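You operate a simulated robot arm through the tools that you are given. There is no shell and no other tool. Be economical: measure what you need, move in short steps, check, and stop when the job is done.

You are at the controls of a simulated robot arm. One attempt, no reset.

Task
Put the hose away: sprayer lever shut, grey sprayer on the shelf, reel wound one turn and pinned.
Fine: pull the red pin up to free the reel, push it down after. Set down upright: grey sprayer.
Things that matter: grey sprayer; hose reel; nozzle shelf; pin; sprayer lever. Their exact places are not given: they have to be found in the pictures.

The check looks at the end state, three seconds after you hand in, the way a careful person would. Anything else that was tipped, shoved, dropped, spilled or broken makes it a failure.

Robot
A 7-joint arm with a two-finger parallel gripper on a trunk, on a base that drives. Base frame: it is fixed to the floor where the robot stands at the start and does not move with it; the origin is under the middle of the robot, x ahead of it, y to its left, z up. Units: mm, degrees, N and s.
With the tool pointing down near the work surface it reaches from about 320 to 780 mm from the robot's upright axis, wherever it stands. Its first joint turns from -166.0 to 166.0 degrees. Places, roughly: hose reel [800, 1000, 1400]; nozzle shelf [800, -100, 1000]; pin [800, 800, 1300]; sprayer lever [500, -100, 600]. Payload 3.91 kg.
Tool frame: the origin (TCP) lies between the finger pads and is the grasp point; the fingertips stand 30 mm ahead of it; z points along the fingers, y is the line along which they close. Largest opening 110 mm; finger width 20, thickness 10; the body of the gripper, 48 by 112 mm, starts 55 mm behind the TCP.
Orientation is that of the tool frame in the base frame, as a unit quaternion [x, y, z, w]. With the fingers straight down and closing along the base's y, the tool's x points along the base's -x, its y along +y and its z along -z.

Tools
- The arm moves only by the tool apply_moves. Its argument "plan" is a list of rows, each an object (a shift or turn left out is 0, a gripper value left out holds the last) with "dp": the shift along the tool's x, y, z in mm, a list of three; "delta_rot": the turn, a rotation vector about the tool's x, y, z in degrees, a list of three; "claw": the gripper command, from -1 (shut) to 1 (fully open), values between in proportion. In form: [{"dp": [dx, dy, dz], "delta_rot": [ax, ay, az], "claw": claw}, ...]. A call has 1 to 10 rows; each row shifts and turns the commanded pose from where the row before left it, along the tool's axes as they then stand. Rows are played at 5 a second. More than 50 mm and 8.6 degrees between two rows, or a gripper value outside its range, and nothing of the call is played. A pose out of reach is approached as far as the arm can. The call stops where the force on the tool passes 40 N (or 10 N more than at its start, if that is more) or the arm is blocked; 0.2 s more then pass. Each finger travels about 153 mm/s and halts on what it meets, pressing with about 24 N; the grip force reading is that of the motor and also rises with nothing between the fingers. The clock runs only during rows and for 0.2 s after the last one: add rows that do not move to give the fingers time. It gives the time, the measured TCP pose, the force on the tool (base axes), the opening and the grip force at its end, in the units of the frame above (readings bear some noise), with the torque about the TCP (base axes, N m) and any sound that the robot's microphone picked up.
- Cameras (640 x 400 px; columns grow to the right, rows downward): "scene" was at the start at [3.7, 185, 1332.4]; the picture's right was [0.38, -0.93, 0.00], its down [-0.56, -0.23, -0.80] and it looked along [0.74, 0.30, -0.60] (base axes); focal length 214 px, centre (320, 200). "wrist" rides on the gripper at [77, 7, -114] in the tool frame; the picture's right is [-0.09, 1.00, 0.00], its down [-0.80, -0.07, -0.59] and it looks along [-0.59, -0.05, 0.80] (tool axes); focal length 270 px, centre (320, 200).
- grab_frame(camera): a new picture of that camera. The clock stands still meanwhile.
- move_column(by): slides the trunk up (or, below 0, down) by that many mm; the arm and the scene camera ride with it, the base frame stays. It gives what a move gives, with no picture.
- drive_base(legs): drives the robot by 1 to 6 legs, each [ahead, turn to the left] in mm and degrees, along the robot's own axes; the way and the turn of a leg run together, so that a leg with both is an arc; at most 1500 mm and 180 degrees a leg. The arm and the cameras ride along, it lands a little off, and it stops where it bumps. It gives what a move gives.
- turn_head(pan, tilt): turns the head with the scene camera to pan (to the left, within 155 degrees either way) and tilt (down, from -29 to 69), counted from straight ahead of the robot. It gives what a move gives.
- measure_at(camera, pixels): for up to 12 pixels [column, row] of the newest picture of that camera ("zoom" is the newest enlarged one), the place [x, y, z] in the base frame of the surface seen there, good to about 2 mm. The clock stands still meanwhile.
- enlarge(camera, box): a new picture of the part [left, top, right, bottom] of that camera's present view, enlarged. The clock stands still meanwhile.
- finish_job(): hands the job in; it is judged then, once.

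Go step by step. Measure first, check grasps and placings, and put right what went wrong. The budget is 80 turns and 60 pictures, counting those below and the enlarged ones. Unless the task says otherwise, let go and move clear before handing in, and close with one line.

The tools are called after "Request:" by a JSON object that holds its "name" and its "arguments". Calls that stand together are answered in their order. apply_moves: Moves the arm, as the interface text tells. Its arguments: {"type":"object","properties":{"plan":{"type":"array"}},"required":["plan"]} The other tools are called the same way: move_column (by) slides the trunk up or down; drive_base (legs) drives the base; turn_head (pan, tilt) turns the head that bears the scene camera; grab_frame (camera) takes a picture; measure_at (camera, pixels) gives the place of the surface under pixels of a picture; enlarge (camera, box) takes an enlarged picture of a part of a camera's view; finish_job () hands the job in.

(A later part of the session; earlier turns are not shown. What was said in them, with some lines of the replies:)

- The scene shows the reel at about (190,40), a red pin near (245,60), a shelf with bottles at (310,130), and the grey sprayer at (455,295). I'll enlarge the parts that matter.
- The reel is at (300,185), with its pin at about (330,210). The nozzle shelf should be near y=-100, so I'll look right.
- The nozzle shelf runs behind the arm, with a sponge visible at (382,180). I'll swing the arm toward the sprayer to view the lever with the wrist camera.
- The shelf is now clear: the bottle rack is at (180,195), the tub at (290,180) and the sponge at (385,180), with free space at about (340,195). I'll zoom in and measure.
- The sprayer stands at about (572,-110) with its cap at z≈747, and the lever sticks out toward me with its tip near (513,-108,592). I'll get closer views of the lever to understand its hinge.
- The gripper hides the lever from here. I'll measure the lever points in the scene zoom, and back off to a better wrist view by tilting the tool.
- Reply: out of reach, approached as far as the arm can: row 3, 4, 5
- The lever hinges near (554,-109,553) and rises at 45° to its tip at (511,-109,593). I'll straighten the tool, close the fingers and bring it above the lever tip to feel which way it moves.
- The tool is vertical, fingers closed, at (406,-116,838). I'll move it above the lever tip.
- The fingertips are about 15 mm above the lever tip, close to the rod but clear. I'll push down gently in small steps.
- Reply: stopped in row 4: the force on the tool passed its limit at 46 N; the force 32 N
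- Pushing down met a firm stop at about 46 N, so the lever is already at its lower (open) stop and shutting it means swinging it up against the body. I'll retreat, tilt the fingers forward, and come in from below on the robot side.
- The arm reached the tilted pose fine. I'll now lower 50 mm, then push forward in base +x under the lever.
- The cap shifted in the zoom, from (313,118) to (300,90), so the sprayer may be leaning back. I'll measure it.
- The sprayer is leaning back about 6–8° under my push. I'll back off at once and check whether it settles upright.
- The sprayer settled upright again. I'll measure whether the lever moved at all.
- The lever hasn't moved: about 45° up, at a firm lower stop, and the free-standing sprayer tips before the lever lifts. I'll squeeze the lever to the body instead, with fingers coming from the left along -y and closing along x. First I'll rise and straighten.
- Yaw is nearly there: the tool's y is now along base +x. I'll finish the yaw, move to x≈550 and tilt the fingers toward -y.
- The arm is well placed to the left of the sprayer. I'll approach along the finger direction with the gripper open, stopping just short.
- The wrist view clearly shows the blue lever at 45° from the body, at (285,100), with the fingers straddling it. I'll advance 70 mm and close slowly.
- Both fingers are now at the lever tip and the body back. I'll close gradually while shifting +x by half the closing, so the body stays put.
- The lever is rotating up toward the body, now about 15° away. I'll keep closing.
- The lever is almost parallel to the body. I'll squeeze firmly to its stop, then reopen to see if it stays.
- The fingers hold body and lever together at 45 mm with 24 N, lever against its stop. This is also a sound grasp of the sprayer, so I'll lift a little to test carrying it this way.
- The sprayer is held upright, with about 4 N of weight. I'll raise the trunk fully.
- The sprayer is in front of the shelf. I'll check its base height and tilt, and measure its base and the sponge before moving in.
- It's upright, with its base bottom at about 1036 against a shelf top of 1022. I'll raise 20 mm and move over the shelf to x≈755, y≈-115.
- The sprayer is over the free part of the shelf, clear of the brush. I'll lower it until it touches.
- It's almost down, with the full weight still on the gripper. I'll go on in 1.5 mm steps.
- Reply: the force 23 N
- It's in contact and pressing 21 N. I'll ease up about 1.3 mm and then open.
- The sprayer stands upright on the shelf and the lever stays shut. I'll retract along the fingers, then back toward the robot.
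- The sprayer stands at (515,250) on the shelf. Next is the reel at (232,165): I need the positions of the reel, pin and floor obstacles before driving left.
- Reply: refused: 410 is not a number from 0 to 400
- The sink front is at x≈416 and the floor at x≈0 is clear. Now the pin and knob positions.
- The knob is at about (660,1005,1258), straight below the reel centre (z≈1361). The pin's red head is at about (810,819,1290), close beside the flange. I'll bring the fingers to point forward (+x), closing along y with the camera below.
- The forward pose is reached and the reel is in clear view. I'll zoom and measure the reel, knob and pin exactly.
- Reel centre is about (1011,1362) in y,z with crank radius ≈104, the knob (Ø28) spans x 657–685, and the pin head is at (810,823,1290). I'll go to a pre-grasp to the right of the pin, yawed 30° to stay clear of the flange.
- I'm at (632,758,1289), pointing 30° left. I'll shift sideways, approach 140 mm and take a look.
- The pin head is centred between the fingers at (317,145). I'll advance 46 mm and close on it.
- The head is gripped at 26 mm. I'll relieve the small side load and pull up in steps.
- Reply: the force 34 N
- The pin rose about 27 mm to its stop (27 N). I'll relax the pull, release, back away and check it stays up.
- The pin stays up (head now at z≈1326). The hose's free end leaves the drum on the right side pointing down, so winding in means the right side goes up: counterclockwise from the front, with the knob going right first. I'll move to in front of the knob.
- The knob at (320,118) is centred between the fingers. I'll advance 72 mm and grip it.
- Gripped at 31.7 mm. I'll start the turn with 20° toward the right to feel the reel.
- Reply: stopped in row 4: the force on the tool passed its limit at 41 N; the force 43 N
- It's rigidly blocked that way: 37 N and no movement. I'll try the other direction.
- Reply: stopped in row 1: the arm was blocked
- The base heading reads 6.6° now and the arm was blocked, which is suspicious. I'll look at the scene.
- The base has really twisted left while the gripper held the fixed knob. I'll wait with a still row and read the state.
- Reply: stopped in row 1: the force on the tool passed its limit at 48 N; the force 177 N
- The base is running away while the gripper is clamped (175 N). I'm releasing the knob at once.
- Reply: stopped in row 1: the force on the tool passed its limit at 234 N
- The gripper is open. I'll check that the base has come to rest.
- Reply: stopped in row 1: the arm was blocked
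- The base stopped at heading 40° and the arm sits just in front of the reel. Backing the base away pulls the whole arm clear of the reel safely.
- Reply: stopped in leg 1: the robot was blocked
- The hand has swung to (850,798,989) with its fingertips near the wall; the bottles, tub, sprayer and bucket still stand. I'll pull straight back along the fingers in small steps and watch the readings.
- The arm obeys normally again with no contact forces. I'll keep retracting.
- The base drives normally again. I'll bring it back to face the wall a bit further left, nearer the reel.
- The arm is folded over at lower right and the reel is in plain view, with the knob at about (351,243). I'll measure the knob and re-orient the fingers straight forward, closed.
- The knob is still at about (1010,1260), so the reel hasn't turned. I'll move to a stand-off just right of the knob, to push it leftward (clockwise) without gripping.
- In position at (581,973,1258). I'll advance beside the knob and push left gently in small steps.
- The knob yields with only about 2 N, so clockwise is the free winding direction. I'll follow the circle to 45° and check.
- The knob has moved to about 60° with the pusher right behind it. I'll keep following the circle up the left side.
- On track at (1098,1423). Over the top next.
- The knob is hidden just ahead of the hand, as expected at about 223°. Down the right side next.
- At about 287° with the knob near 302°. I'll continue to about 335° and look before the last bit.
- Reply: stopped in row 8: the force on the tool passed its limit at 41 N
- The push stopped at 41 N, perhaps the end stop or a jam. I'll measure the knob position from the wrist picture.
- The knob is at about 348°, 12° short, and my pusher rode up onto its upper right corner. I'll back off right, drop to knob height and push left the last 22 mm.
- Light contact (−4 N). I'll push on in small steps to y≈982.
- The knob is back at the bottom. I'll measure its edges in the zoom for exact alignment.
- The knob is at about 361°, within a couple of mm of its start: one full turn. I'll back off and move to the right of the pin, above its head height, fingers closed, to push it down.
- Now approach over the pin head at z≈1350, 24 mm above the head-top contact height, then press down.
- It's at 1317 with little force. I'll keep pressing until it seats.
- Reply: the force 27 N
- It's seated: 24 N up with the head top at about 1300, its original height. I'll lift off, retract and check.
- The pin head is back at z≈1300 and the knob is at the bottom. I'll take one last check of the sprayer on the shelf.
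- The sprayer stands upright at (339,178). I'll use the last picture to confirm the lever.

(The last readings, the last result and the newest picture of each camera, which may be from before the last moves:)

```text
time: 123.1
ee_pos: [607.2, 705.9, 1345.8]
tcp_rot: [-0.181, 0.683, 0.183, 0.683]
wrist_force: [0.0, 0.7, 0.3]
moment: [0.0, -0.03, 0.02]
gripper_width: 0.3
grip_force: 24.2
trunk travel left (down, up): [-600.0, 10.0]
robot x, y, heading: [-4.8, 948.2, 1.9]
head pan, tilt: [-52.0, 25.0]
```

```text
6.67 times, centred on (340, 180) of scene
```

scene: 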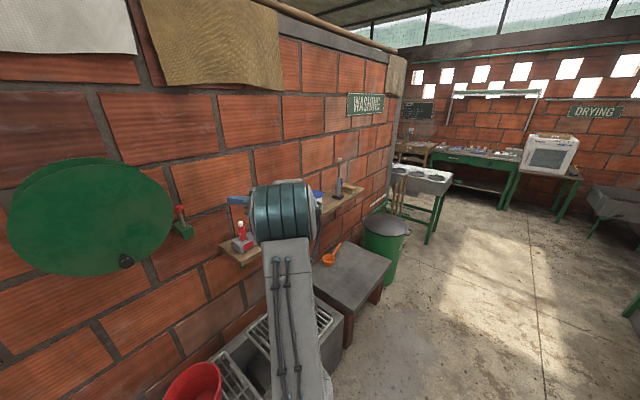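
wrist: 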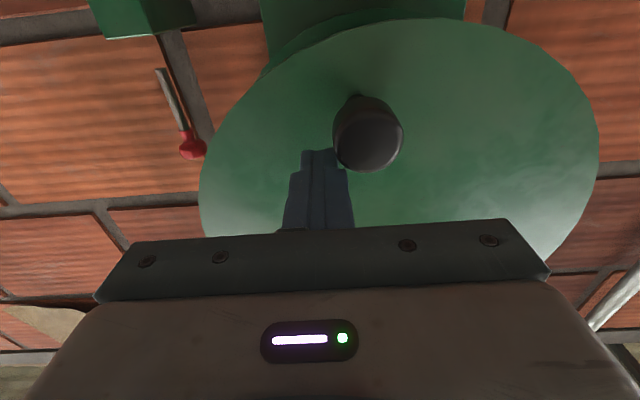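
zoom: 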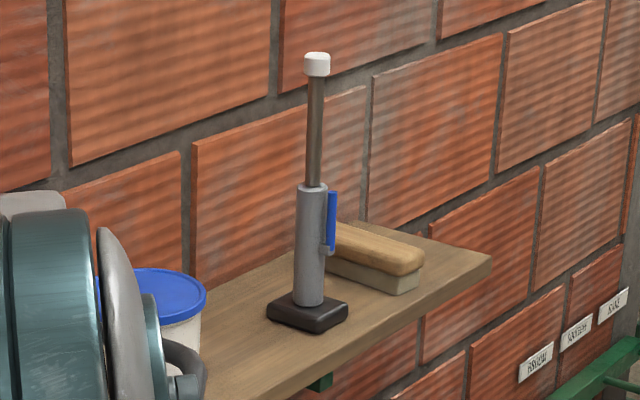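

The last picture shows the sprayer upright on the shelf with its lever flat against the body, the reel is wound and pinned, and the arm is clear. I'm handing in.

Request:
{"name": "finish_job", "arguments": {}}

```text
The job is handed in.
```

The job is handed in: the lever is shut, the grey sprayer is upright on the shelf, and the reel is wound one turn clockwise with the pin pushed back down. My first try at the crank, the wrong way, made the base lurch and swung the arm to the wall; I saw nothing knocked over afterwards.
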